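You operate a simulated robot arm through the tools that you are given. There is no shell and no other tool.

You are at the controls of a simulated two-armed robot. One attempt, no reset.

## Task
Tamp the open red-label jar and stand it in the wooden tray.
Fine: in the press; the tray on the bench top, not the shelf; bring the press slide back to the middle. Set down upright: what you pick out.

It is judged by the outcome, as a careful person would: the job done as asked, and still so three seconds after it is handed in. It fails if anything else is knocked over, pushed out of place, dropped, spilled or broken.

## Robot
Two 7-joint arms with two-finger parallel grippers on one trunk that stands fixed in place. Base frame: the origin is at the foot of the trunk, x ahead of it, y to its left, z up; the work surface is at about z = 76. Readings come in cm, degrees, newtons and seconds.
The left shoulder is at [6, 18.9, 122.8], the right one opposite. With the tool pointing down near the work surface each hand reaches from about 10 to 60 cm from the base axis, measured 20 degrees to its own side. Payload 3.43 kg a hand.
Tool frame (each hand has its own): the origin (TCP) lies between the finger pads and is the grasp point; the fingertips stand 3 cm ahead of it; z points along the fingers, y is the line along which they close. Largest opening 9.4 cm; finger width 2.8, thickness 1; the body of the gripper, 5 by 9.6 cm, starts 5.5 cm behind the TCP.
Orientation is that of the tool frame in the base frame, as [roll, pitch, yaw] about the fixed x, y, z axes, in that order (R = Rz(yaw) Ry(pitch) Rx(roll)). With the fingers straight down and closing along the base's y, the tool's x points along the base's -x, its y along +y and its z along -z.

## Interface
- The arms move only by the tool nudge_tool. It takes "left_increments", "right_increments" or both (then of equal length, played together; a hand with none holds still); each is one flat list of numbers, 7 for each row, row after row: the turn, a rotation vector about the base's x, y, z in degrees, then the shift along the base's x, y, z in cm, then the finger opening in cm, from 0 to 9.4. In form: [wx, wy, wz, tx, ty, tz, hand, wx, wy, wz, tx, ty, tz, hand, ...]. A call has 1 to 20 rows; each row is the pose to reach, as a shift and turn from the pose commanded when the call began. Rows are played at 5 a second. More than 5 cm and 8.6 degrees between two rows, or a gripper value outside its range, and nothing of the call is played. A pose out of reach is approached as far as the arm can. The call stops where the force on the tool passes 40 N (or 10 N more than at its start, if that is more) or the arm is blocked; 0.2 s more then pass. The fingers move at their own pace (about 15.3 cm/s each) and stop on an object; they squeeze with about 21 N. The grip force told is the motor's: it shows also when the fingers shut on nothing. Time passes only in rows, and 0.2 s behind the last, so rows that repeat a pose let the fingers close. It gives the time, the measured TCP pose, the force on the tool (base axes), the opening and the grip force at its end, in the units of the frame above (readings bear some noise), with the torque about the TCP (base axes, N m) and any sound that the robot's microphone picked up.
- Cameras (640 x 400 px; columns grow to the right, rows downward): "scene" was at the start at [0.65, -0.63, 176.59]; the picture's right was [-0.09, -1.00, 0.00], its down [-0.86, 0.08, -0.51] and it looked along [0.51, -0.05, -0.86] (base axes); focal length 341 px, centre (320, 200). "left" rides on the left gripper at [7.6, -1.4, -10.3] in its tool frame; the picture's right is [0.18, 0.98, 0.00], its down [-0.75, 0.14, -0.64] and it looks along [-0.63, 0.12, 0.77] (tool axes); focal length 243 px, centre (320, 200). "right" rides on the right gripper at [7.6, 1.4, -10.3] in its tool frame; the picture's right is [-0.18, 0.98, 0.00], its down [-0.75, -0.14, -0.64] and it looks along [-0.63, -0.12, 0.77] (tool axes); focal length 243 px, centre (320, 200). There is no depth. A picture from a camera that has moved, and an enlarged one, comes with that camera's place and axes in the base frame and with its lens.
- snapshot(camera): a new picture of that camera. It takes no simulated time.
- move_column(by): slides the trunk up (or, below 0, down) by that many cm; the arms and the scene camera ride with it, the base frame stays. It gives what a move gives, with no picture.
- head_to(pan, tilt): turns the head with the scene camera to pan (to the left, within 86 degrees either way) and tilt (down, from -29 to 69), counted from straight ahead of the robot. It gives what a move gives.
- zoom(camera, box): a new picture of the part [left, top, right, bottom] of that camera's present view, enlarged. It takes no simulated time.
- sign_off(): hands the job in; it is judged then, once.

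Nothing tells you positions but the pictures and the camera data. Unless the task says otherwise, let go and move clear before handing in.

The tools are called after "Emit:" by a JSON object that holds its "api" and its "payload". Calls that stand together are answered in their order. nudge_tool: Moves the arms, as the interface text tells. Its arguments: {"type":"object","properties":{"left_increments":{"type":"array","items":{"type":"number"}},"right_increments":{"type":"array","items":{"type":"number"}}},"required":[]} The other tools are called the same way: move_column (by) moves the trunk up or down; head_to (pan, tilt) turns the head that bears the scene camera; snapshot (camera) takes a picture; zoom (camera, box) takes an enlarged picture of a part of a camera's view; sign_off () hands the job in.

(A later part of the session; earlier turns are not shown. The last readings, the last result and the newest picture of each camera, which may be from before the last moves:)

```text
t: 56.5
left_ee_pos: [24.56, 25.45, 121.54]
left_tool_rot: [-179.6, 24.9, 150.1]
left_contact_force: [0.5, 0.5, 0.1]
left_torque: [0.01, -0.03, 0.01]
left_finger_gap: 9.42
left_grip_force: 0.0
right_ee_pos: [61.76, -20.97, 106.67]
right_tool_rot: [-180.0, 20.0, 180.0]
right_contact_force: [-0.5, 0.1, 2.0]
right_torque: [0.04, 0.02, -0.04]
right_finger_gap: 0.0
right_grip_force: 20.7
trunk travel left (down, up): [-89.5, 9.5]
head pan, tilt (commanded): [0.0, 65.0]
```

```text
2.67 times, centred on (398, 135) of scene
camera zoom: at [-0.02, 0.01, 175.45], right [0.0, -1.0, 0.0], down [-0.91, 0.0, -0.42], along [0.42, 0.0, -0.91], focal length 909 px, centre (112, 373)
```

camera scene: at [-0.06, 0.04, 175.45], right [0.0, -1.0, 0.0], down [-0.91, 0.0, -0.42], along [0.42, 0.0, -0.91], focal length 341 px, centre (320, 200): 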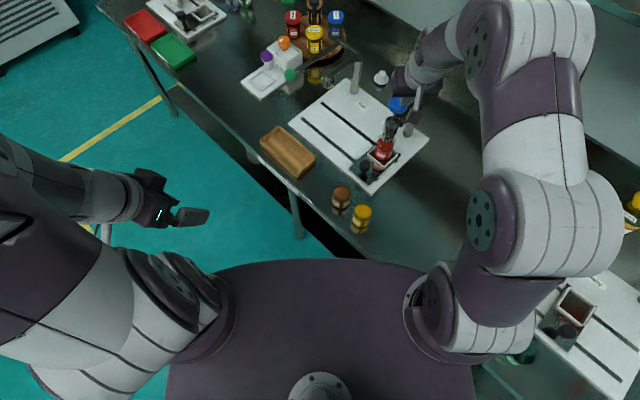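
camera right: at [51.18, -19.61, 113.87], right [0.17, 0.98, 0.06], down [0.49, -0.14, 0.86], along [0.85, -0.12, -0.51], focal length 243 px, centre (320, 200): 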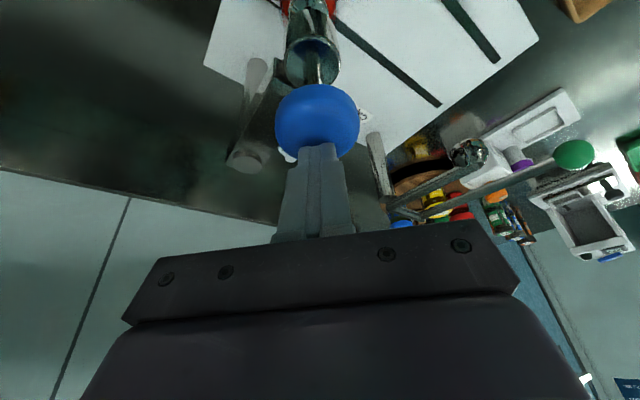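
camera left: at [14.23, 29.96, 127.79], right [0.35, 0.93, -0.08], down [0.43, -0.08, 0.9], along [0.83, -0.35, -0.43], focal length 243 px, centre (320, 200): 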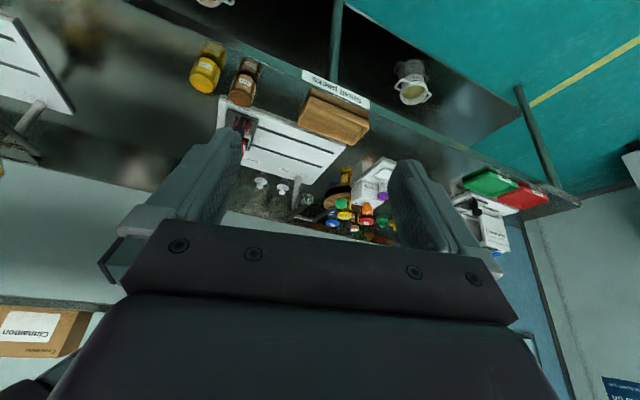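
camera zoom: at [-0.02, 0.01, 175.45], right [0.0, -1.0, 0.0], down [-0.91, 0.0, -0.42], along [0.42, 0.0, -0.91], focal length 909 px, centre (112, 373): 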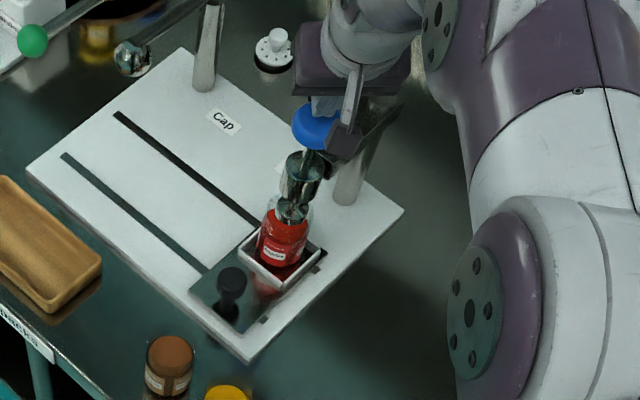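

Contact with the knob, light resistance. I'll continue pressing in slow steps.

Emit:
{"api": "nudge_tool", "payload": {"right_increments": [0, 0, 0, 0, 0, -0.3, 0, 0, 0, 0, 0, 0, -0.6, 0, 0, 0, 0, 0, 0, -0.9, 0, 0, 0, 0, 0, 0, -1.2, 0, 0, 0, 0, 0, 0, -1.5, 0, 0, 0, 0, 0, 0, -1.8, 0, 0, 0, 0, 0, 0, -1.8, 0]}}

Emit:
{"api": "zoom", "payload": {"camera": "scene", "box": [355, 80, 419, 190]}}

Emit:
{"api": "zoom", "payload": {"camera": "right", "box": [250, 0, 390, 160]}}

```text
t: 58.1
left_ee_pos: [24.49, 25.46, 121.69]
left_tool_rot: [-179.6, 25.0, 150.2]
left_contact_force: [-0.5, 0.5, -0.4]
left_torque: [0.0, 0.01, 0.03]
left_finger_gap: 9.4
left_grip_force: 0.0
right_ee_pos: [61.86, -21.0, 105.04]
right_tool_rot: [-179.9, 19.9, -180.0]
right_contact_force: [0.1, -0.7, 3.0]
right_torque: [-0.01, 0.05, 0.0]
right_finger_gap: 0.0
right_grip_force: 20.6
trunk travel left (down, up): [-89.5, 9.5]
head pan, tilt (commanded): [0.0, 65.0]
```

```text
3.64 times, centred on (387, 135) of scene
camera zoom: at [-0.07, -0.01, 175.45], right [0.0, -1.0, 0.0], down [-0.91, 0.0, -0.42], along [0.42, 0.0, -0.91], focal length 1240 px, centre (76, 436)
```

zoom: 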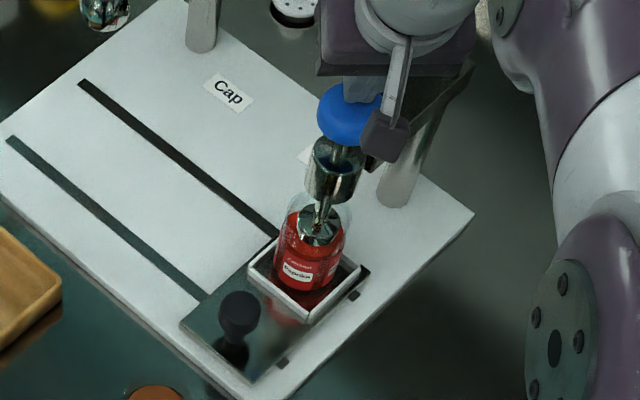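

```text
2.50 times, centred on (320, 80) of right
camera zoom: at [51.17, -19.61, 112.1], right [0.17, 0.98, 0.06], down [0.49, -0.14, 0.86], along [0.86, -0.12, -0.5], focal length 606 px, centre (320, 500)
```

zoom: 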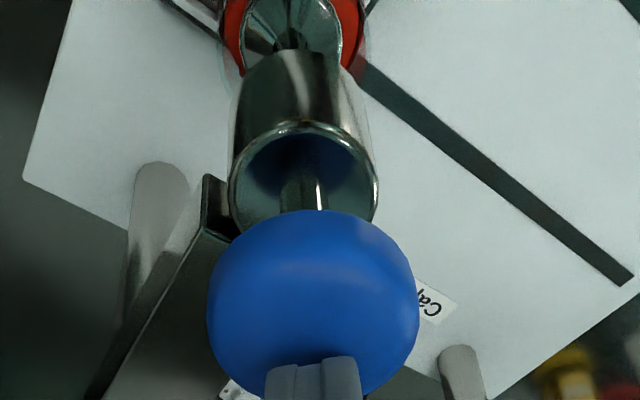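

The foot has entered the jar mouth cleanly. I'll keep pressing down towards the powder.

Emit:
{"api": "nudge_tool", "payload": {"right_increments": [0, 0, 0, 0, 0, -0.3, 0, 0, 0, 0, 0, 0, -0.6, 0, 0, 0, 0, 0, 0, -0.9, 0, 0, 0, 0, 0, 0, -1.2, 0, 0, 0, 0, 0, 0, -1.4, 0, 0, 0, 0, 0, 0, -1.4, 0]}}

Emit:
{"api": "nudge_tool", "payload": {"right_increments": [0, 0, 0, 0, 0, -0.2, 0, 0, 0, 0, 0, 0, -0.4, 0, 0, 0, 0, 0, 0, -0.4, 0]}}

Emit:
{"api": "zoom", "payload": {"camera": "scene", "box": [355, 80, 419, 190]}}

```text
t: 59.5
left_ee_pos: [24.62, 25.47, 121.68]
left_tool_rot: [-179.5, 24.9, 150.2]
left_contact_force: [-0.5, -0.7, 0.3]
left_torque: [0.01, 0.0, -0.03]
left_finger_gap: 9.39
left_grip_force: 0.0
right_ee_pos: [61.84, -20.94, 103.61]
right_tool_rot: [-180.0, 20.0, -180.0]
right_contact_force: [0.6, -0.3, 4.5]
right_torque: [-0.02, -0.05, -0.02]
right_finger_gap: 0.0
right_grip_force: 21.0
trunk travel left (down, up): [-89.5, 9.5]
head pan, tilt (commanded): [0.0, 65.0]
heard: click
```

```text
t: 60.3
left_ee_pos: [24.59, 25.53, 121.71]
left_tool_rot: [-179.6, 24.9, 150.1]
left_contact_force: [1.7, -1.1, 0.3]
left_torque: [-0.01, 0.0, 0.0]
left_finger_gap: 9.41
left_grip_force: 0.0
right_ee_pos: [61.95, -20.82, 103.17]
right_tool_rot: [-180.0, 20.0, 179.9]
right_contact_force: [0.4, -1.5, 4.5]
right_torque: [-0.06, 0.02, 0.02]
right_finger_gap: 0.01
right_grip_force: 21.0
trunk travel left (down, up): [-89.5, 9.5]
head pan, tilt (commanded): [0.0, 65.0]
```

```text
3.64 times, centred on (387, 135) of scene
camera zoom: at [-0.08, -0.02, 175.45], right [0.0, -1.0, 0.0], down [-0.91, 0.0, -0.42], along [0.42, 0.0, -0.91], focal length 1240 px, centre (76, 436)
```

zoom: 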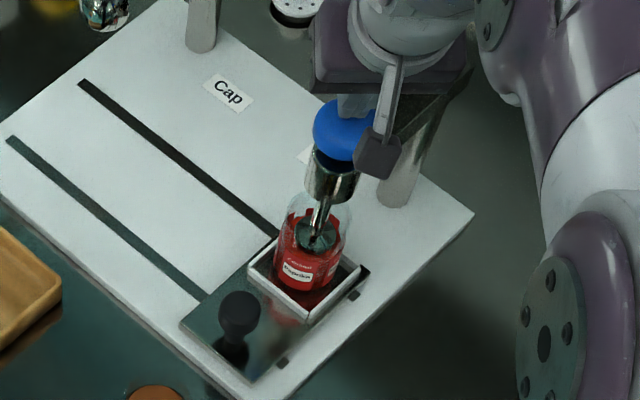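

A click sounded as the foot reached the powder. I'll look closely at the jar before deciding whether to press further.

Emit:
{"api": "zoom", "payload": {"camera": "scene", "box": [370, 125, 410, 165]}}

Emit:
{"api": "zoom", "payload": {"camera": "right", "box": [270, 0, 370, 60]}}

Emit:
{"api": "snapshot", "payload": {"camera": "right"}}

```text
10.00 times, centred on (390, 145) of scene
camera zoom: at [-0.08, -0.02, 175.45], right [0.0, -1.0, 0.0], down [-0.91, 0.0, -0.42], along [0.42, 0.0, -0.91], focal length 3410 px, centre (-380, 750)
```

zoom: 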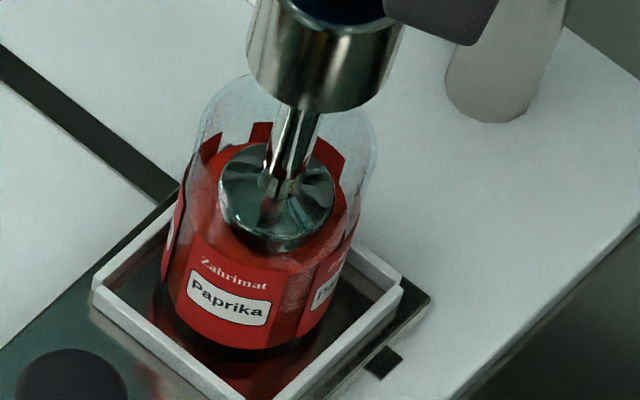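

```text
6.40 times, centred on (320, 30) of right
camera zoom: at [51.22, -19.54, 110.28], right [0.17, 0.98, 0.06], down [0.49, -0.14, 0.86], along [0.86, -0.12, -0.5], focal length 1553 px, centre (320, 1288)
```

zoom: 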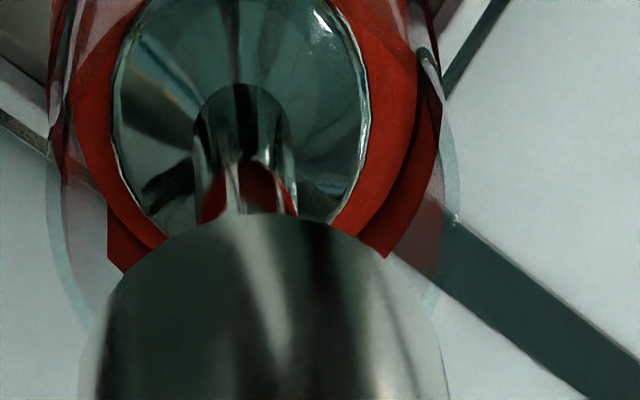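

```text
taken
camera right: at [51.22, -19.54, 110.28], right [0.17, 0.98, 0.06], down [0.49, -0.14, 0.86], along [0.86, -0.12, -0.5], focal length 243 px, centre (320, 200)
```

right: 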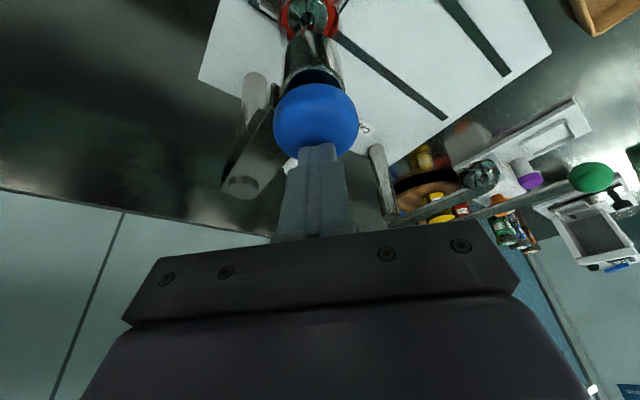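

The powder level has visibly dropped, so the tamp took. I'll press slightly further to confirm firm resistance, gently.

Emit:
{"api": "nudge_tool", "payload": {"right_increments": [0, 0, 0, 0, 0, -0.2, 0, 0, 0, 0, 0, 0, -0.4, 0, 0, 0, 0, 0, 0, -0.4, 0]}}

Emit:
{"api": "nudge_tool", "payload": {"right_increments": [0, 0, 0, 0, 0, -0.2, 0, 0, 0, 0, 0, 0, -0.4, 0, 0, 0, 0, 0, 0, -0.4, 0]}}

Emit:
{"api": "zoom", "payload": {"camera": "scene", "box": [370, 125, 410, 165]}}

```text
t: 61.1
left_ee_pos: [24.63, 25.46, 121.66]
left_tool_rot: [-179.6, 24.9, 150.1]
left_contact_force: [0.0, 0.0, -1.3]
left_torque: [0.02, -0.01, -0.03]
left_finger_gap: 9.38
left_grip_force: 0.1
right_ee_pos: [62.04, -20.77, 102.76]
right_tool_rot: [180.0, 20.1, -180.0]
right_contact_force: [0.7, -1.9, 4.2]
right_torque: [-0.04, -0.03, -0.03]
right_finger_gap: 0.01
right_grip_force: 20.5
trunk travel left (down, up): [-89.5, 9.5]
head pan, tilt (commanded): [0.0, 65.0]
```

```text
t: 61.9
left_ee_pos: [24.74, 25.66, 121.68]
left_tool_rot: [-179.6, 24.9, 150.1]
left_contact_force: [0.2, 0.2, -0.5]
left_torque: [-0.01, 0.0, 0.01]
left_finger_gap: 9.41
left_grip_force: 0.0
right_ee_pos: [62.0, -20.86, 102.36]
right_tool_rot: [-179.9, 20.0, -180.0]
right_contact_force: [2.3, -0.1, 4.1]
right_torque: [-0.01, -0.03, 0.01]
right_finger_gap: 0.01
right_grip_force: 20.7
trunk travel left (down, up): [-89.5, 9.5]
head pan, tilt (commanded): [0.0, 65.0]
```

```text
10.00 times, centred on (390, 145) of scene
camera zoom: at [-0.04, 0.03, 175.45], right [0.0, -1.0, 0.0], down [-0.91, 0.0, -0.42], along [0.42, 0.0, -0.91], focal length 3410 px, centre (-380, 750)
```

zoom: 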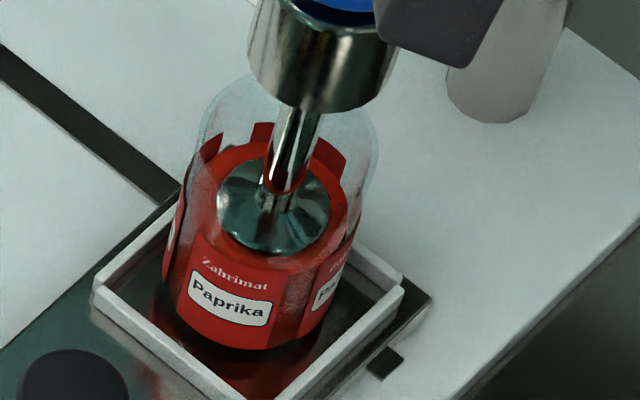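

The click and the dropped level show the tamp is done. I'll lift slowly and check the plunger springs back.

Emit:
{"api": "nudge_tool", "payload": {"right_increments": [0, 0, 0, 0, 0, 0.4, 0, 0, 0, 0, 0, 0, 0.9, 0, 0, 0, 0, 0, 0, 1.5, 0, 0, 0, 0, 0, 0, 2.2, 0, 0, 0, 0, 0, 0, 3.0, 0, 0, 0, 0, 0, 0, 4.0, 0, 0, 0, 0, 0, 0, 5.2, 0, 0, 0, 0, 0, 0, 6.8, 0, 0, 0, 0, 0, 0, 8.5, 0, 0, 0, 0, -1, 0.5, 10, 0, 0, 0, 0, -1, 0.5, 10, 0]}}

Emit:
{"api": "snapshot", "payload": {"camera": "scene"}}

Emit:
{"api": "zoom", "payload": {"camera": "scene", "box": [355, 80, 419, 190]}}

Emit:
{"api": "snapshot", "payload": {"camera": "right"}}

```text
t: 64.3
left_ee_pos: [24.59, 25.41, 121.67]
left_tool_rot: [-179.6, 24.8, 150.1]
left_contact_force: [0.1, 0.0, 0.6]
left_torque: [0.04, -0.01, -0.04]
left_finger_gap: 9.42
left_grip_force: 0.1
right_ee_pos: [60.98, -20.42, 112.34]
right_tool_rot: [-180.0, 20.0, -180.0]
right_contact_force: [0.5, 1.2, -0.3]
right_torque: [0.01, 0.05, 0.01]
right_finger_gap: 0.0
right_grip_force: 21.1
trunk travel left (down, up): [-89.5, 9.5]
head pan, tilt (commanded): [0.0, 65.0]
```

```text
taken
camera scene: at [0.05, -0.02, 175.45], right [0.0, -1.0, 0.0], down [-0.91, 0.0, -0.42], along [0.42, 0.0, -0.91], focal length 341 px, centre (320, 200)
```

scene: 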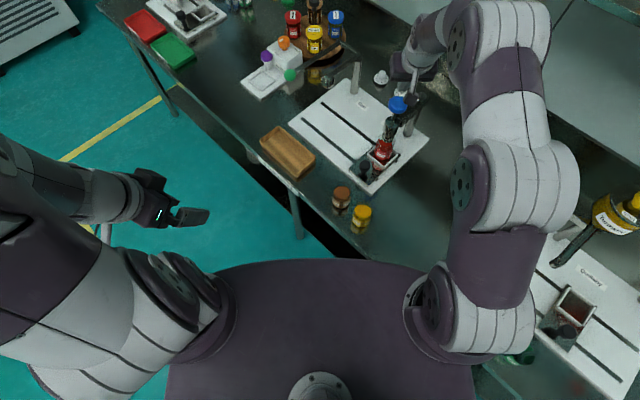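

```text
3.64 times, centred on (387, 135) of scene
camera zoom: at [0.05, -0.02, 175.45], right [0.0, -1.0, 0.0], down [-0.91, 0.0, -0.42], along [0.42, 0.0, -0.91], focal length 1240 px, centre (76, 436)
```

zoom: 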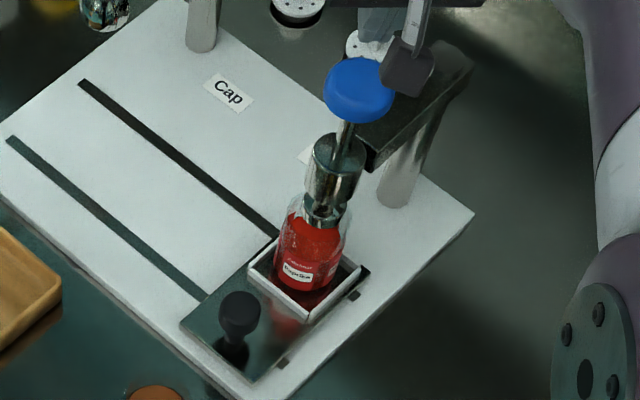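

```text
taken
camera right: at [50.24, -19.08, 119.44], right [0.17, 0.98, 0.06], down [0.49, -0.14, 0.86], along [0.85, -0.12, -0.51], focal length 243 px, centre (320, 200)
```

right: 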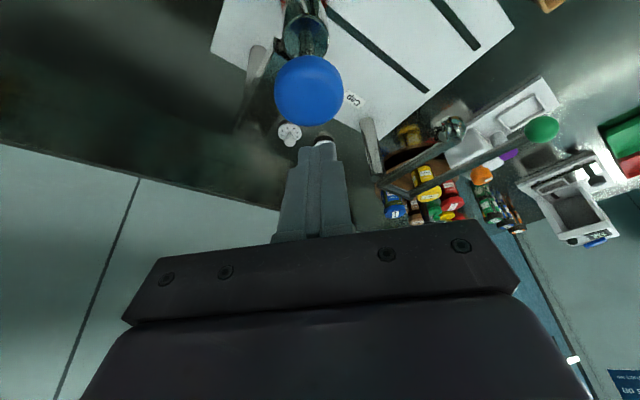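

The plunger sprang back up. I'll check the powder in the jar.

Emit:
{"api": "zoom", "payload": {"camera": "scene", "box": [370, 125, 410, 165]}}

Emit:
{"api": "zoom", "payload": {"camera": "right", "box": [260, 0, 350, 60]}}

```text
10.00 times, centred on (390, 145) of scene
camera zoom: at [0.05, -0.02, 175.45], right [0.0, -1.0, 0.0], down [-0.91, 0.0, -0.42], along [0.42, 0.0, -0.91], focal length 3410 px, centre (-380, 750)
```

zoom: 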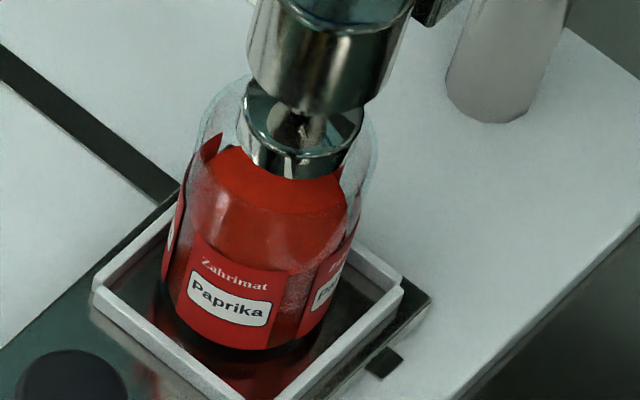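

```text
6.67 times, centred on (305, 30) of right
camera zoom: at [50.24, -19.08, 119.44], right [0.17, 0.98, 0.06], down [0.49, -0.14, 0.86], along [0.85, -0.12, -0.51], focal length 1618 px, centre (420, 1333)
```

zoom: 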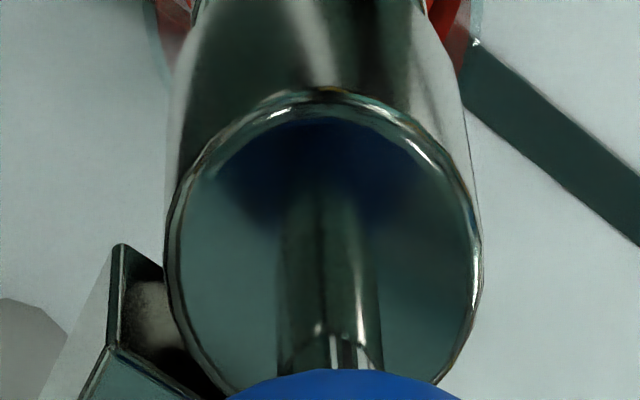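

The powder is tamped. Next I'll return the hand to the black slide knob by the reverse path, then lower the trunk again.

Emit:
{"api": "nudge_tool", "payload": {"right_increments": [0, 0, 0, -3.4, 0.3, 1.2, 0, 0, 0, 0, -6.8, 0.7, 2.5, 0, 0, 0, -3.4, -8.8, 2.3, 2.5, 2, 0, 0, -6.8, -10.8, 3.8, 2, 4, 0, 0, -10.2, -12.3, 4.8, 1, 6.5, 0, 0, -13.6, -12.7, 5.8, -0.5, 6.5, 0, 0, -17, -12.7, 6.8, -2, 6.5, 0, 0, -20, -12.7, 8.6, -4.5, 6.5, 0, 0, -20, -12.7, 8.6, -4.5, 6.5]}}

Emit:
{"api": "move_column", "payload": {"by": -10}}

Emit:
{"api": "snapshot", "payload": {"camera": "right"}}

Emit:
{"api": "zoom", "payload": {"camera": "right", "box": [270, 100, 350, 240]}}

```text
t: 66.3
left_ee_pos: [24.61, 25.46, 121.64]
left_tool_rot: [-179.7, 24.8, 150.1]
left_contact_force: [-0.5, 0.2, 0.5]
left_torque: [0.01, 0.0, 0.03]
left_finger_gap: 9.41
left_grip_force: 0.0
right_ee_pos: [48.15, -11.94, 107.91]
right_tool_rot: [-179.9, 20.0, 159.9]
right_contact_force: [0.2, -0.3, 0.0]
right_torque: [0.02, -0.02, 0.0]
right_finger_gap: 6.51
right_grip_force: 0.1
trunk travel left (down, up): [-89.5, 9.5]
head pan, tilt (commanded): [0.0, 65.0]
```

```text
t: 67.7
left_ee_pos: [24.67, 25.51, 111.73]
left_tool_rot: [-179.7, 24.9, 150.1]
left_contact_force: [0.0, -0.5, 0.5]
left_torque: [0.0, 0.02, 0.03]
left_finger_gap: 9.4
left_grip_force: 0.0
right_ee_pos: [48.26, -11.87, 97.93]
right_tool_rot: [-180.0, 20.0, 159.9]
right_contact_force: [0.0, 0.1, 0.5]
right_torque: [-0.02, 0.01, 0.01]
right_finger_gap: 6.52
right_grip_force: 0.0
trunk travel left (down, up): [-79.5, 19.5]
head pan, tilt (commanded): [0.0, 65.0]
```

```text
taken
camera right: at [38.67, -6.9, 105.02], right [0.5, 0.86, 0.06], down [0.41, -0.3, 0.86], along [0.76, -0.4, -0.5], focal length 243 px, centre (320, 200)
```

right: 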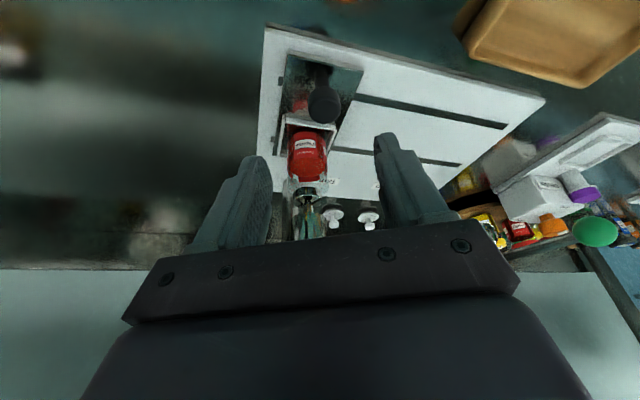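

```text
2.86 times, centred on (310, 170) of right
camera zoom: at [38.67, -6.9, 105.02], right [0.5, 0.86, 0.06], down [0.41, -0.3, 0.86], along [0.76, -0.4, -0.5], focal length 693 px, centre (349, 286)
```

zoom: 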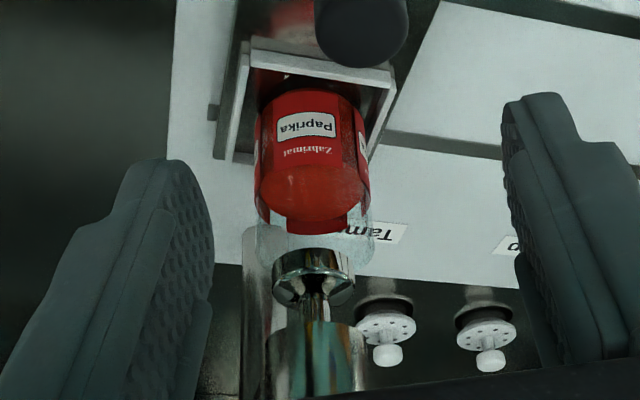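

The labels now rise above the powder, confirming the tamp. I'll lower back onto the slide knob.

Emit:
{"api": "nudge_tool", "payload": {"right_increments": [0, 0, 0, 2, -0.5, -3, 6.5, 0, 0, 0, 3.7, -1.1, -6, 6.5, 0, 0, 0, 4.8, -1.5, -9, 6.5, 0, 0, 0, 5.9, -1.9, -12, 6.5, 0, 0, 0, 6.4, -2.1, -13.5, 6.5, 0, 0, 0, 6.9, -2.3, -15, 6.5, 0, 0, 0, 6.9, -2.3, -15, 6.5]}}

Emit:
{"api": "snapshot", "payload": {"camera": "right"}}

```text
t: 69.3
left_ee_pos: [24.53, 25.48, 111.65]
left_tool_rot: [-179.6, 24.9, 150.1]
left_contact_force: [0.3, 0.0, -0.1]
left_torque: [0.04, -0.02, -0.02]
left_finger_gap: 9.43
left_grip_force: 0.0
right_ee_pos: [55.0, -14.17, 82.91]
right_tool_rot: [180.0, 20.0, 160.1]
right_contact_force: [0.2, -0.1, -0.2]
right_torque: [0.0, 0.0, 0.01]
right_finger_gap: 6.48
right_grip_force: 0.0
trunk travel left (down, up): [-79.5, 19.5]
head pan, tilt (commanded): [0.0, 65.0]
```

```text
taken
camera right: at [45.48, -9.26, 89.9], right [0.5, 0.86, 0.06], down [0.41, -0.3, 0.86], along [0.76, -0.4, -0.5], focal length 243 px, centre (320, 200)
```

right: 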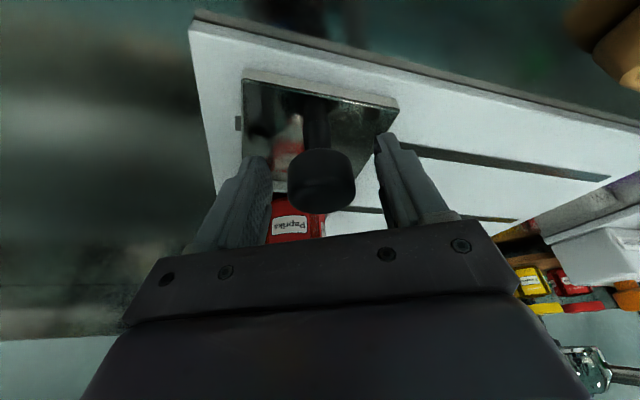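

Before gripping I'll tilt the hand to 30° in place so it can reach all the way back to the middle while the camera block stays above the jars, then grip.

Emit:
{"api": "nudge_tool", "payload": {"right_increments": [-1.2, -3.2, 0, 0.05, 0, 0, 6.5, -2.4, -6.3, 0, 0.1, 0, 0, 6.5, -3.4, -9.4, 0, 0.15, 0, 0, 6.5, -3.4, -9.4, 0, 0.15, 0, 0, 5, -3.4, -9.4, 0, 0.15, 0, 0, 4, -3.4, -9.4, 0, 0.15, 0, 0, 2.8, -3.4, -9.4, 0, 0.15, 0, 0, 2.8]}}

Emit:
{"api": "snapshot", "payload": {"camera": "right"}}

Emit:
{"api": "zoom", "payload": {"camera": "scene", "box": [320, 50, 440, 230]}}

```text
t: 70.9
left_ee_pos: [24.64, 25.42, 111.72]
left_tool_rot: [-179.7, 24.9, 150.1]
left_contact_force: [0.4, 0.2, -0.4]
left_torque: [0.0, 0.03, -0.02]
left_finger_gap: 9.4
left_grip_force: 0.1
right_ee_pos: [55.29, -14.15, 82.82]
right_tool_rot: [180.0, 30.1, 160.0]
right_contact_force: [0.3, -1.5, -0.7]
right_torque: [-0.16, -0.32, 0.03]
right_finger_gap: 3.66
right_grip_force: 45.1
trunk travel left (down, up): [-79.5, 19.5]
head pan, tilt (commanded): [0.0, 65.0]
```

```text
taken
camera right: at [44.67, -8.9, 88.01], right [0.49, 0.87, 0.09], down [0.26, -0.25, 0.93], along [0.83, -0.43, -0.35], focal length 243 px, centre (320, 200)
```

right: 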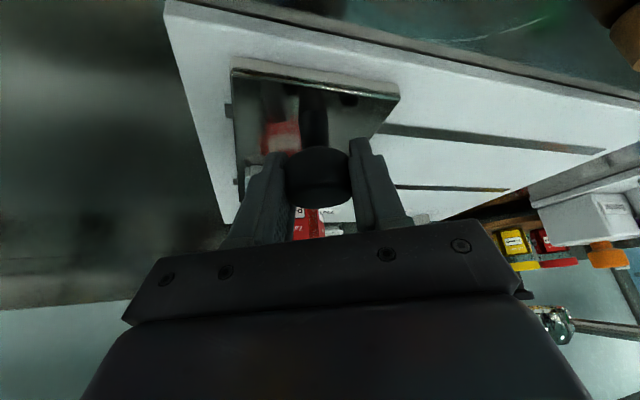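

```text
2.22 times, centred on (380, 140) of scene
camera zoom: at [0.01, -0.03, 165.45], right [0.0, -1.0, 0.0], down [-0.91, 0.0, -0.42], along [0.42, 0.0, -0.91], focal length 758 px, centre (187, 333)
```

zoom: 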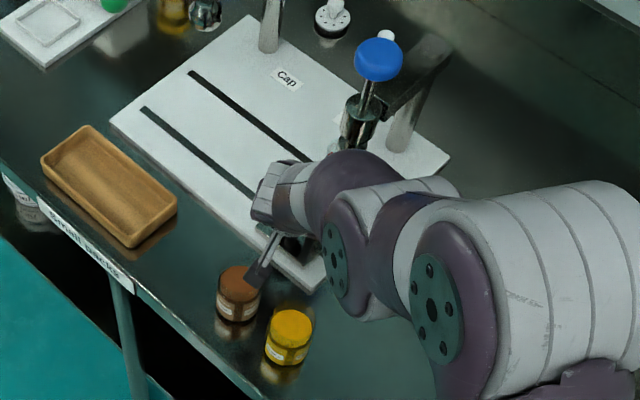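

Gripped. I'll slide back towards the middle, slowly, first half.

Emit:
{"api": "nudge_tool", "payload": {"right_increments": [0, 0, 0, 0.1, 0.1, 0, 2.8, 0, 0, 0, 0.3, 0.3, 0, 2.8, 0, 0, 0, 0.6, 0.6, 0, 2.8, 0, 0, 0, 1.0, 1.0, 0, 2.8, 0, 0, 0, 1.4, 1.4, 0, 2.8, 0, 0, 0, 1.8, 1.8, 0, 2.8, 0, 0, 0, 2.2, 2.2, 0, 2.8, 0, 0, 0, 2.6, 2.6, 0, 2.8, 0, 0, 0, 3.0, 3.0, 0, 2.8, 0, 0, 0, 3.4, 3.4, 0, 2.8, 0, 0, 0, 3.8, 3.8, 0, 2.8, 0, 0, 0, 4.2, 4.2, 0, 2.8, 0, 0, 0, 4.6, 4.6, 0, 2.8, 0, 0, 0, 5.0, 5.0, 0, 2.8, 0, 0, 0, 5.3, 5.3, 0, 2.8, 0, 0, 0, 5.5, 5.5, 0, 2.8]}}

Emit:
{"api": "snapshot", "payload": {"camera": "right"}}

Emit:
{"api": "zoom", "payload": {"camera": "scene", "box": [320, 50, 440, 230]}}

```text
t: 74.3
left_ee_pos: [24.51, 25.55, 111.6]
left_tool_rot: [-179.5, 24.9, 150.2]
left_contact_force: [-0.5, 0.9, -0.6]
left_torque: [0.0, -0.01, 0.01]
left_finger_gap: 9.39
left_grip_force: 0.1
right_ee_pos: [60.78, -8.59, 82.87]
right_tool_rot: [-179.9, 30.0, 160.1]
right_contact_force: [-4.6, 4.0, -0.4]
right_torque: [0.11, 0.48, -0.06]
right_finger_gap: 3.6
right_grip_force: 45.3
trunk travel left (down, up): [-79.5, 19.5]
head pan, tilt (commanded): [0.0, 65.0]
```

```text
taken
camera right: at [50.19, -3.29, 88.02], right [0.49, 0.87, 0.09], down [0.26, -0.24, 0.93], along [0.83, -0.43, -0.35], focal length 243 px, centre (320, 200)
```

right: 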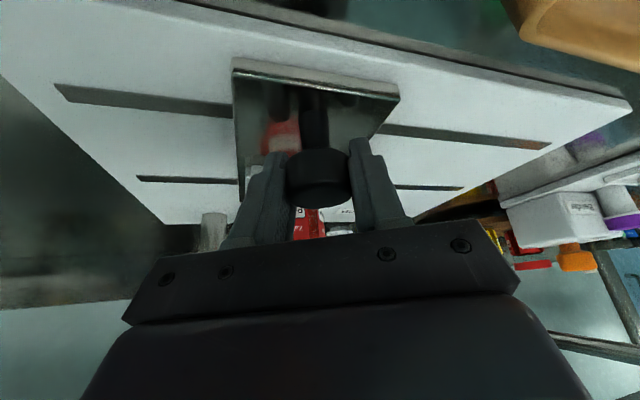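

```text
2.22 times, centred on (380, 140) of scene
camera zoom: at [-0.08, 0.09, 165.46], right [0.0, -1.0, 0.0], down [-0.91, 0.0, -0.42], along [0.42, 0.0, -0.91], focal length 758 px, centre (187, 333)
```

zoom: 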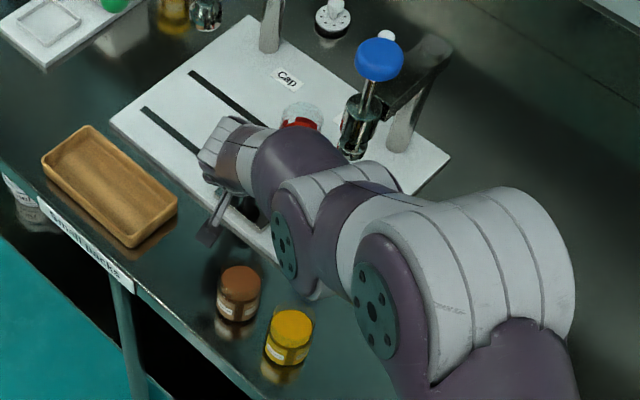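

Halfway back with the jar steady. I'll finish the remaining 5.2 cm to the middle.

Emit:
{"api": "nudge_tool", "payload": {"right_increments": [0, 0, 0, 0.1, 0.1, 0, 2.8, 0, 0, 0, 0.3, 0.3, 0, 2.8, 0, 0, 0, 0.6, 0.6, 0, 2.8, 0, 0, 0, 1.0, 1.0, 0, 2.8, 0, 0, 0, 1.4, 1.4, 0, 2.8, 0, 0, 0, 1.8, 1.8, 0, 2.8, 0, 0, 0, 2.2, 2.2, 0, 2.8, 0, 0, 0, 2.6, 2.6, 0, 2.8, 0, 0, 0, 3.0, 3.0, 0, 2.8, 0, 0, 0, 3.3, 3.3, 0, 2.8, 0, 0, 0, 3.55, 3.55, 0, 2.8, 0, 0, 0, 3.7, 3.7, 0, 2.8, 0, 0, 0, 3.7, 3.7, 0, 2.8]}}

Emit:
{"api": "snapshot", "payload": {"camera": "right"}}

Emit:
{"api": "zoom", "payload": {"camera": "scene", "box": [320, 50, 440, 230]}}

Emit:
{"api": "zoom", "payload": {"camera": "left", "box": [220, 130, 340, 230]}}

```text
t: 77.1
left_ee_pos: [24.53, 25.7, 111.71]
left_tool_rot: [-179.5, 25.0, 150.1]
left_contact_force: [-0.1, -0.3, 0.3]
left_torque: [0.05, 0.01, -0.03]
left_finger_gap: 9.37
left_grip_force: 0.0
right_ee_pos: [64.54, -4.85, 82.91]
right_tool_rot: [-179.9, 29.9, 160.1]
right_contact_force: [-11.0, 6.4, -5.9]
right_torque: [0.19, 0.24, -0.11]
right_finger_gap: 3.56
right_grip_force: 45.1
trunk travel left (down, up): [-79.5, 19.5]
head pan, tilt (commanded): [0.0, 65.0]
```

```text
taken
camera right: at [53.88, 0.45, 88.05], right [0.49, 0.87, 0.09], down [0.27, -0.24, 0.93], along [0.83, -0.43, -0.35], focal length 243 px, centre (320, 200)
```

right: 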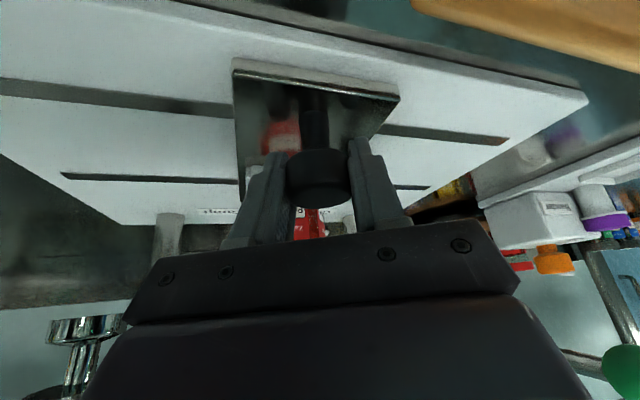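

```text
2.22 times, centred on (380, 140) of scene
camera zoom: at [-0.1, 0.13, 165.45], right [0.0, -1.0, 0.0], down [-0.91, 0.0, -0.42], along [0.42, 0.0, -0.91], focal length 758 px, centre (187, 333)
```

zoom: 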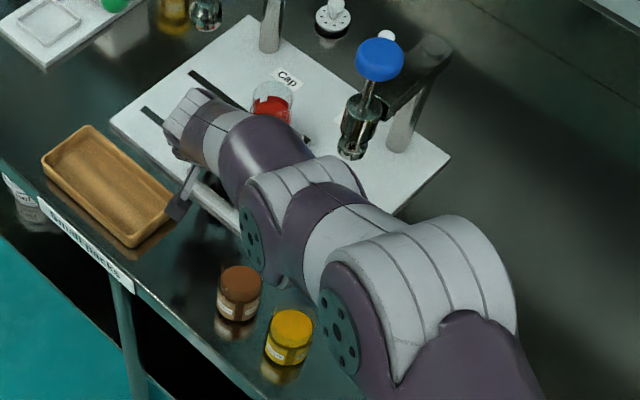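

```text
4.00 times, centred on (280, 180) of left
camera zoom: at [14.13, 30.06, 117.77], right [0.35, 0.93, -0.08], down [0.43, -0.08, 0.9], along [0.83, -0.35, -0.43], focal length 970 px, centre (480, 280)
```

zoom: 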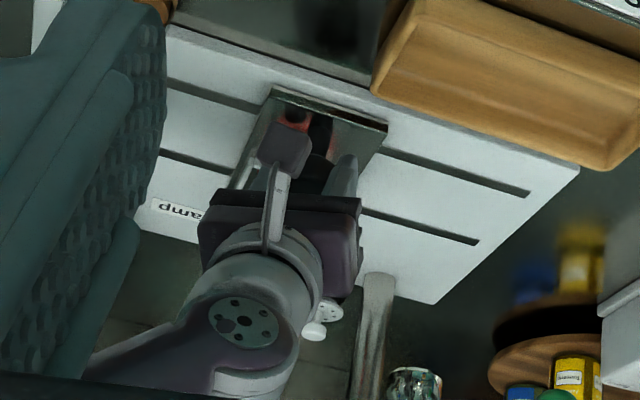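

The slide is back at about the middle. I'll relax the side load, open the fingers and back away.

Emit:
{"api": "nudge_tool", "payload": {"right_increments": [0, 0, 0, -0.15, 0.1, 0.1, 2.8, 0, 0, 0, -0.15, 0.1, 0.1, 3.6, 0, 0, 0, -0.15, 0.1, 0.1, 4.5, 0, 0, 0, -0.15, 0.1, 0.1, 5.5, 0, 0, 0, -0.15, 0.1, 0.1, 6, 0, 0, 0, -0.15, 0.1, 0.1, 6]}}

Emit:
{"api": "nudge_tool", "payload": {"right_increments": [0, 0, 0, -0.7, 0.25, 1.3, 6, 0, 0, 0, -1.4, 0.5, 2.6, 6, 0, 0, 0, -2.8, 1, 5.2, 6, 0, 0, 0, -4.2, 1.5, 7.8, 6, 0, 0, 0, -6.5, 2, 11, 6, 0, 0, 0, -10, 3, 14, 6, 0, 0, 0, -14, 3, 16, 6, 0, 0, 0, -18, 2, 17, 6, 0, 0, 0, -22, 0, 18, 6, 0, 0, 0, -22, 0, 18, 6]}}

Emit:
{"api": "move_column", "payload": {"by": 10.5}}

Emit:
{"api": "snapshot", "payload": {"camera": "scene"}}

Emit:
{"api": "zoom", "payload": {"camera": "scene", "box": [314, 110, 378, 150]}}

```text
t: 78.5
left_ee_pos: [24.66, 25.49, 111.57]
left_tool_rot: [-179.6, 24.9, 150.0]
left_contact_force: [0.8, 0.4, 0.6]
left_torque: [0.01, 0.01, 0.0]
left_finger_gap: 9.39
left_grip_force: 0.2
right_ee_pos: [64.46, -4.82, 83.01]
right_tool_rot: [-180.0, 30.0, 160.0]
right_contact_force: [-0.5, -0.3, 0.2]
right_torque: [0.0, 0.04, -0.02]
right_finger_gap: 6.01
right_grip_force: 0.1
trunk travel left (down, up): [-79.5, 19.5]
head pan, tilt (commanded): [0.0, 65.0]
```

```text
t: 80.7
left_ee_pos: [24.63, 25.46, 111.67]
left_tool_rot: [-179.5, 24.7, 150.1]
left_contact_force: [-0.5, 0.3, 0.7]
left_torque: [-0.02, -0.01, -0.02]
left_finger_gap: 9.4
left_grip_force: 0.1
right_ee_pos: [42.3, -4.66, 100.58]
right_tool_rot: [-179.9, 29.9, 160.1]
right_contact_force: [0.2, 0.3, 0.9]
right_torque: [0.03, 0.01, -0.01]
right_finger_gap: 6.0
right_grip_force: 0.1
trunk travel left (down, up): [-79.5, 19.5]
head pan, tilt (commanded): [0.0, 65.0]
```

```text
t: 82.0
left_ee_pos: [24.6, 25.43, 122.18]
left_tool_rot: [-179.7, 24.9, 150.1]
left_contact_force: [-0.4, -0.7, 0.0]
left_torque: [0.01, 0.0, -0.01]
left_finger_gap: 9.4
left_grip_force: 0.1
right_ee_pos: [42.34, -4.72, 111.17]
right_tool_rot: [180.0, 30.0, 160.0]
right_contact_force: [-0.3, -0.6, 0.3]
right_torque: [0.01, -0.01, -0.01]
right_finger_gap: 6.01
right_grip_force: 0.0
trunk travel left (down, up): [-90.0, 9.0]
head pan, tilt (commanded): [0.0, 65.0]
```

```text
taken
camera scene: at [-0.01, -0.01, 175.95], right [0.0, -1.0, 0.0], down [-0.91, 0.0, -0.42], along [0.42, 0.0, -0.91], focal length 341 px, centre (320, 200)
```

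scene: 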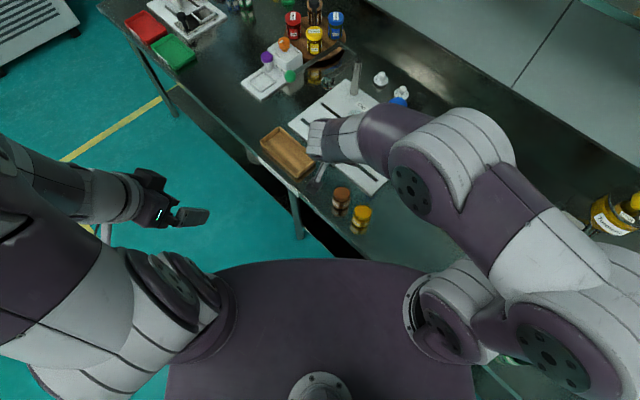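

```text
10.00 times, centred on (346, 130) of scene
camera zoom: at [-0.01, -0.01, 175.95], right [0.0, -1.0, 0.0], down [-0.91, 0.0, -0.42], along [0.42, 0.0, -0.91], focal length 3410 px, centre (60, 900)
```

zoom: 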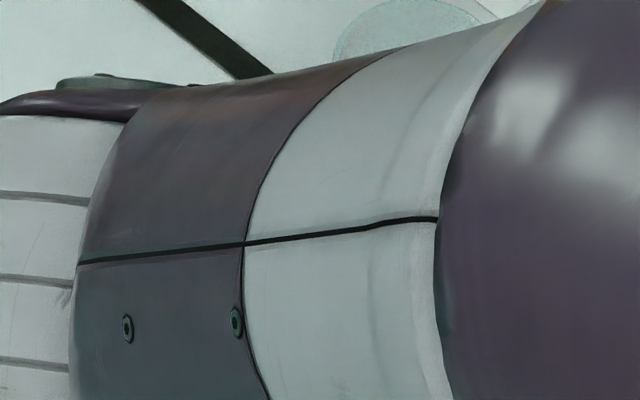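

The right arm blocks the scene view; I'll swing it aside at height to check the slide position against my first picture.

Emit:
{"api": "nudge_tool", "payload": {"right_increments": [0, 0, 0, -2, -3.5, 1, 6, 0, 0, 0, -4, -7, 2, 6, 0, 0, 0, -6, -10.5, 3, 6, 0, 0, 0, -8, -14, 4, 6, 0, 0, 0, -10, -17.5, 5, 6, 0, 0, 0, -12, -21, 6, 6, 0, 0, 0, -13, -24, 7, 6, 0, 0, 0, -13, -24, 7, 6]}}

Emit:
{"api": "snapshot", "payload": {"camera": "scene"}}

Emit:
{"api": "zoom", "payload": {"camera": "scene", "box": [314, 110, 378, 150]}}

Emit:
{"api": "zoom", "payload": {"camera": "scene", "box": [280, 60, 440, 200]}}

```text
t: 83.8
left_ee_pos: [24.65, 25.48, 122.21]
left_tool_rot: [-179.6, 24.7, 150.1]
left_contact_force: [-1.2, -0.6, -0.1]
left_torque: [-0.02, 0.0, -0.01]
left_finger_gap: 9.39
left_grip_force: 0.2
right_ee_pos: [29.92, -25.15, 117.64]
right_tool_rot: [-179.9, 30.0, 159.9]
right_contact_force: [0.1, -0.2, -0.8]
right_torque: [-0.01, 0.02, 0.02]
right_finger_gap: 6.02
right_grip_force: 0.1
right hand out of reach, approached as far as the arm can: row 6, 7, 8
trunk travel left (down, up): [-90.0, 9.0]
head pan, tilt (commanded): [0.0, 65.0]
```

```text
taken
camera scene: at [0.02, 0.0, 175.95], right [0.0, -1.0, 0.0], down [-0.91, 0.0, -0.42], along [0.42, 0.0, -0.91], focal length 341 px, centre (320, 200)
```

scene: 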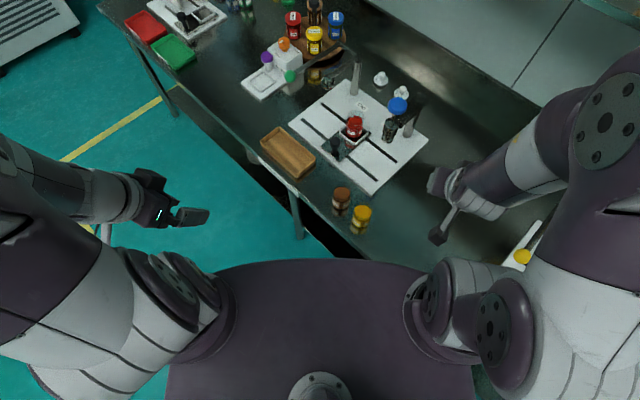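

```text
10.00 times, centred on (346, 130) of scene
camera zoom: at [0.02, 0.0, 175.95], right [0.0, -1.0, 0.0], down [-0.91, 0.0, -0.42], along [0.42, 0.0, -0.91], focal length 3410 px, centre (60, 900)
```

zoom: 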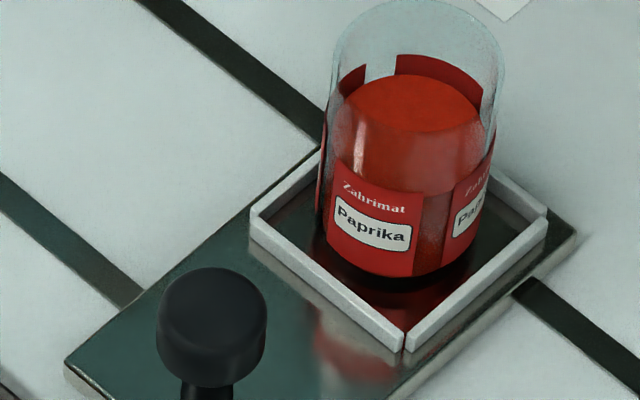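

```text
2.86 times, centred on (360, 130) of scene
camera zoom: at [0.02, 0.0, 175.95], right [0.0, -1.0, 0.0], down [-0.91, 0.0, -0.42], along [0.42, 0.0, -0.91], focal length 974 px, centre (206, 400)
```

zoom: 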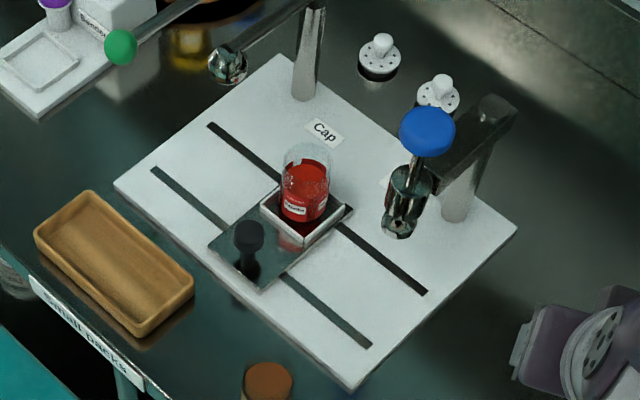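

The slide is exactly where it was at the start, with the tamped jar upright in it. Now I'll bring the hand back to pick the jar out: tilt 42°, coming in from the left of the tamper.

Emit:
{"api": "nudge_tool", "payload": {"right_increments": [-0.4, -1.3, 1.1, 2.5, 3.8, 0, 7, -0.8, -2.6, 2.2, 5, 7.5, 0, 8, -1.1, -3.9, 3.3, 7.5, 11.3, 0, 8.4, -1.4, -5.2, 4.4, 10, 15, 0, 8.4, -1.8, -6.5, 5.6, 14, 15.5, -2, 8.4, -2.1, -7.8, 6.7, 18, 16, -4, 8.4, -2.5, -9.1, 7.8, 22, 16.5, -6, 8.4, -2.8, -10.4, 8.9, 26, 17, -8.5, 8.4, -3.1, -11.7, 10, 29.3, 17.6, -11, 8.4, -3.1, -11.7, 10, 29.3, 17.6, -11, 8.4]}}

Emit:
{"api": "move_column", "payload": {"by": -10.5}}

Emit:
{"api": "snapshot", "payload": {"camera": "right"}}

Emit:
{"api": "zoom", "payload": {"camera": "left", "box": [220, 130, 340, 230]}}

```text
t: 86.0
left_ee_pos: [24.51, 25.68, 122.17]
left_tool_rot: [-179.5, 25.0, 150.1]
left_contact_force: [-1.3, 0.9, -0.9]
left_torque: [0.02, 0.01, -0.01]
left_finger_gap: 9.4
left_grip_force: 0.0
right_ee_pos: [59.09, -7.73, 106.89]
right_tool_rot: [180.0, 42.0, 170.2]
right_contact_force: [-0.6, 0.4, -0.1]
right_torque: [-0.04, 0.01, 0.03]
right_finger_gap: 8.44
right_grip_force: 0.0
trunk travel left (down, up): [-90.0, 9.0]
head pan, tilt (commanded): [0.0, 65.0]
```

```text
t: 87.4
left_ee_pos: [24.47, 25.55, 111.71]
left_tool_rot: [-179.7, 24.8, 150.1]
left_contact_force: [-0.1, 0.4, -0.2]
left_torque: [-0.03, -0.03, 0.0]
left_finger_gap: 9.4
left_grip_force: 0.1
right_ee_pos: [59.2, -7.85, 96.38]
right_tool_rot: [-179.9, 42.1, 170.0]
right_contact_force: [-0.3, -0.1, 0.2]
right_torque: [0.0, 0.01, 0.02]
right_finger_gap: 8.4
right_grip_force: 0.0
trunk travel left (down, up): [-79.5, 19.5]
head pan, tilt (commanded): [0.0, 65.0]
```

```text
taken
camera right: at [47.06, -4.27, 98.98], right [0.3, 0.94, 0.12], down [0.1, -0.16, 0.98], along [0.95, -0.29, -0.15], focal length 243 px, centre (320, 200)
```

right: 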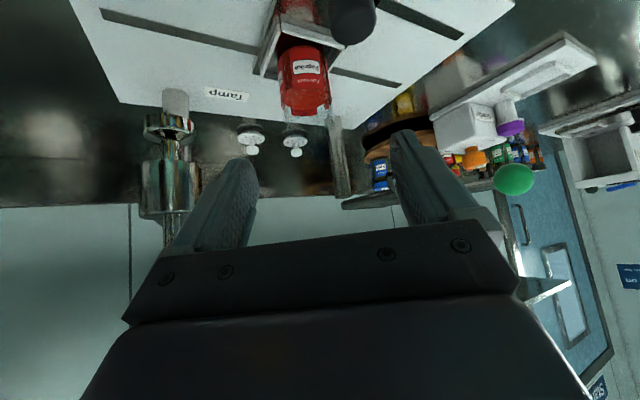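

```text
4.00 times, centred on (280, 180) of left
camera zoom: at [14.2, 29.97, 117.8], right [0.35, 0.93, -0.08], down [0.43, -0.08, 0.9], along [0.83, -0.35, -0.43], focal length 970 px, centre (480, 280)
```

zoom: 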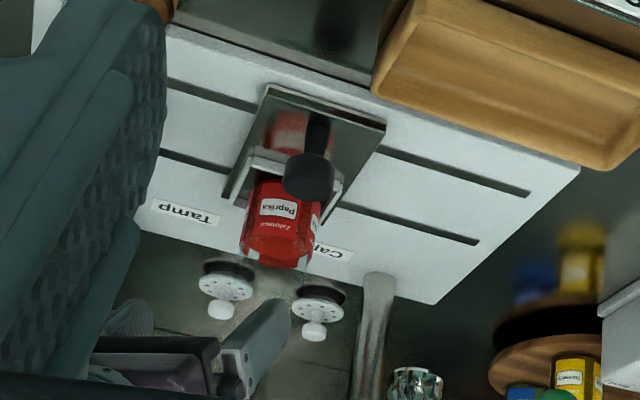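

The jar stands as before. I'll move in along the earlier path so the fingers straddle it.

Emit:
{"api": "nudge_tool", "payload": {"right_increments": [0, 0, 0, 3, -1.8, -2, 8.4, 0, 0, 0, 5.4, -2.7, -4.6, 8.4, 0, 0, 0, 7.4, -3.1, -6.8, 8.4, 0, 0, 0, 9.4, -3.5, -9, 8.4, 0, 0, 0, 10.7, -3.7, -10.5, 8.4, 0, 0, 0, 12.1, -3.9, -11.9, 8.4, 0, 0, 0, 12.1, -3.9, -11.9, 8.4]}}

Emit:
{"api": "snapshot", "payload": {"camera": "right"}}

Emit:
{"api": "zoom", "payload": {"camera": "left", "box": [220, 130, 340, 230]}}

```text
t: 89.0
left_ee_pos: [24.58, 25.57, 111.75]
left_tool_rot: [-179.7, 25.0, 150.1]
left_contact_force: [-0.2, 0.0, -0.2]
left_torque: [-0.02, -0.02, 0.0]
left_finger_gap: 9.39
left_grip_force: 0.0
right_ee_pos: [71.25, -11.77, 84.51]
right_tool_rot: [-179.9, 42.1, 170.0]
right_contact_force: [-0.7, 0.1, 0.1]
right_torque: [-0.02, 0.02, 0.0]
right_finger_gap: 8.42
right_grip_force: 0.0
trunk travel left (down, up): [-79.5, 19.5]
head pan, tilt (commanded): [0.0, 65.0]
```

```text
taken
camera right: at [59.03, -8.24, 87.09], right [0.3, 0.94, 0.12], down [0.1, -0.16, 0.98], along [0.95, -0.29, -0.15], focal length 243 px, centre (320, 200)
```

right: 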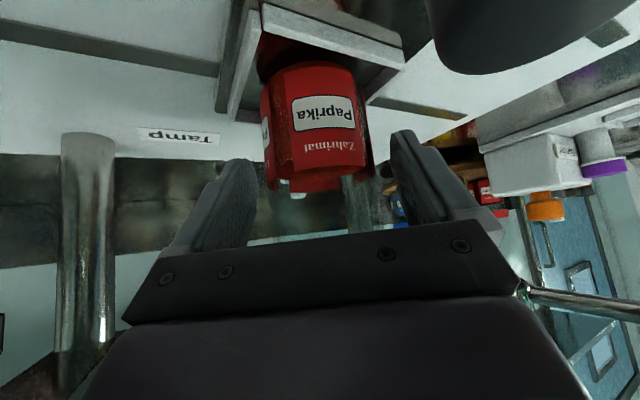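

```text
4.00 times, centred on (280, 180) of left
camera zoom: at [14.17, 29.98, 117.79], right [0.35, 0.93, -0.08], down [0.43, -0.08, 0.9], along [0.83, -0.35, -0.43], focal length 970 px, centre (480, 280)
```

zoom: 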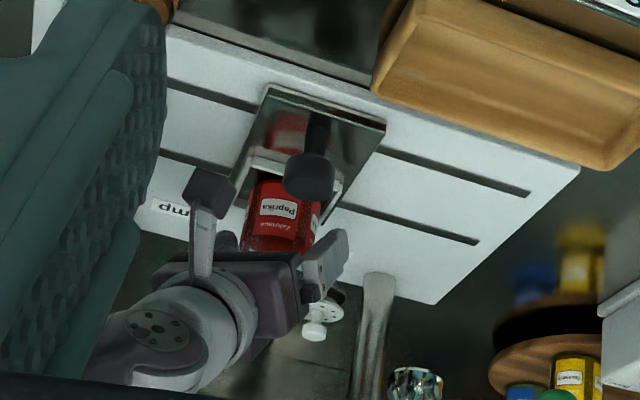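

The fingers straddle the jar; I'll close and lift straight up clear of the nest.

Emit:
{"api": "nudge_tool", "payload": {"right_increments": [0, 0, 0, 0, 0, 0, 7, 0, 0, 0, 0, 0, 0, 6.2, 0, 0, 0, 0, 0, 0, 5, 0, 0, 0, 0, 0, 0, 2, 0, 0, 0, 0, 0, 0, 2]}}

Emit:
{"api": "nudge_tool", "payload": {"right_increments": [0, 0, 0, 0, 0, 0.3, 2, 0, 0, 0, 0, 0, 0.8, 2, 0, 0, 0, 0, 0, 1.5, 2, 0, 0, 0, 0, 0, 2.5, 2, 0, 0, 0, 0, 0, 4, 2, 0, 0, 0, 0, 0, 5.5, 2, 0, 0, 0, 0, 0, 7, 2, 0, 0, 0, 0, 0, 7, 2]}}

Emit:
{"api": "snapshot", "payload": {"camera": "right"}}

Emit:
{"api": "zoom", "payload": {"camera": "left", "box": [220, 130, 340, 230]}}

```text
t: 90.2
left_ee_pos: [24.5, 25.54, 111.68]
left_tool_rot: [-179.6, 24.8, 150.1]
left_contact_force: [-0.1, -0.2, 0.4]
left_torque: [-0.02, -0.01, 0.02]
left_finger_gap: 9.39
left_grip_force: 0.0
right_ee_pos: [71.15, -11.76, 84.5]
right_tool_rot: [-179.9, 41.9, 170.1]
right_contact_force: [0.1, 0.2, 0.2]
right_torque: [0.04, 0.02, 0.03]
right_finger_gap: 5.72
right_grip_force: 21.3
trunk travel left (down, up): [-79.5, 19.5]
head pan, tilt (commanded): [0.0, 65.0]
```

```text
t: 92.0
left_ee_pos: [24.77, 25.53, 111.74]
left_tool_rot: [-179.6, 24.8, 150.1]
left_contact_force: [-0.3, -0.4, 0.2]
left_torque: [0.01, -0.01, -0.02]
left_finger_gap: 9.38
left_grip_force: 0.0
right_ee_pos: [71.24, -11.79, 91.46]
right_tool_rot: [-180.0, 41.9, 170.1]
right_contact_force: [-0.6, 0.6, -0.7]
right_torque: [0.02, 0.0, -0.02]
right_finger_gap: 5.72
right_grip_force: 20.7
trunk travel left (down, up): [-79.5, 19.5]
head pan, tilt (commanded): [0.0, 65.0]
```

```text
taken
camera right: at [59.15, -8.23, 94.05], right [0.3, 0.94, 0.12], down [0.1, -0.16, 0.98], along [0.95, -0.29, -0.15], focal length 243 px, centre (320, 200)
```

right: 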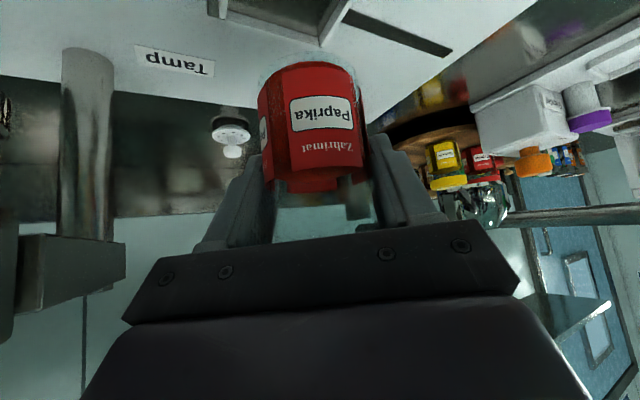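

```text
4.00 times, centred on (280, 180) of left
camera zoom: at [14.23, 29.97, 117.79], right [0.35, 0.93, -0.08], down [0.43, -0.08, 0.9], along [0.83, -0.35, -0.43], focal length 970 px, centre (480, 280)
```

zoom: 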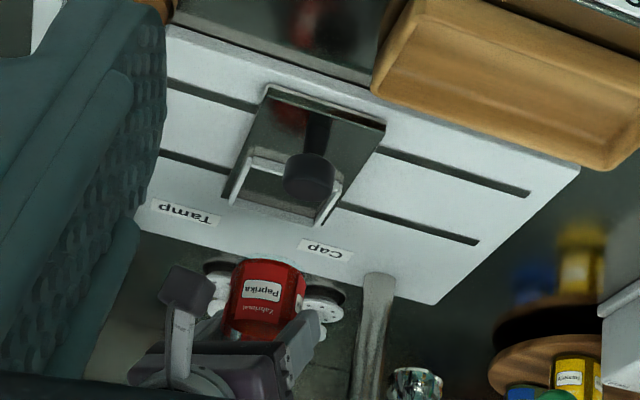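

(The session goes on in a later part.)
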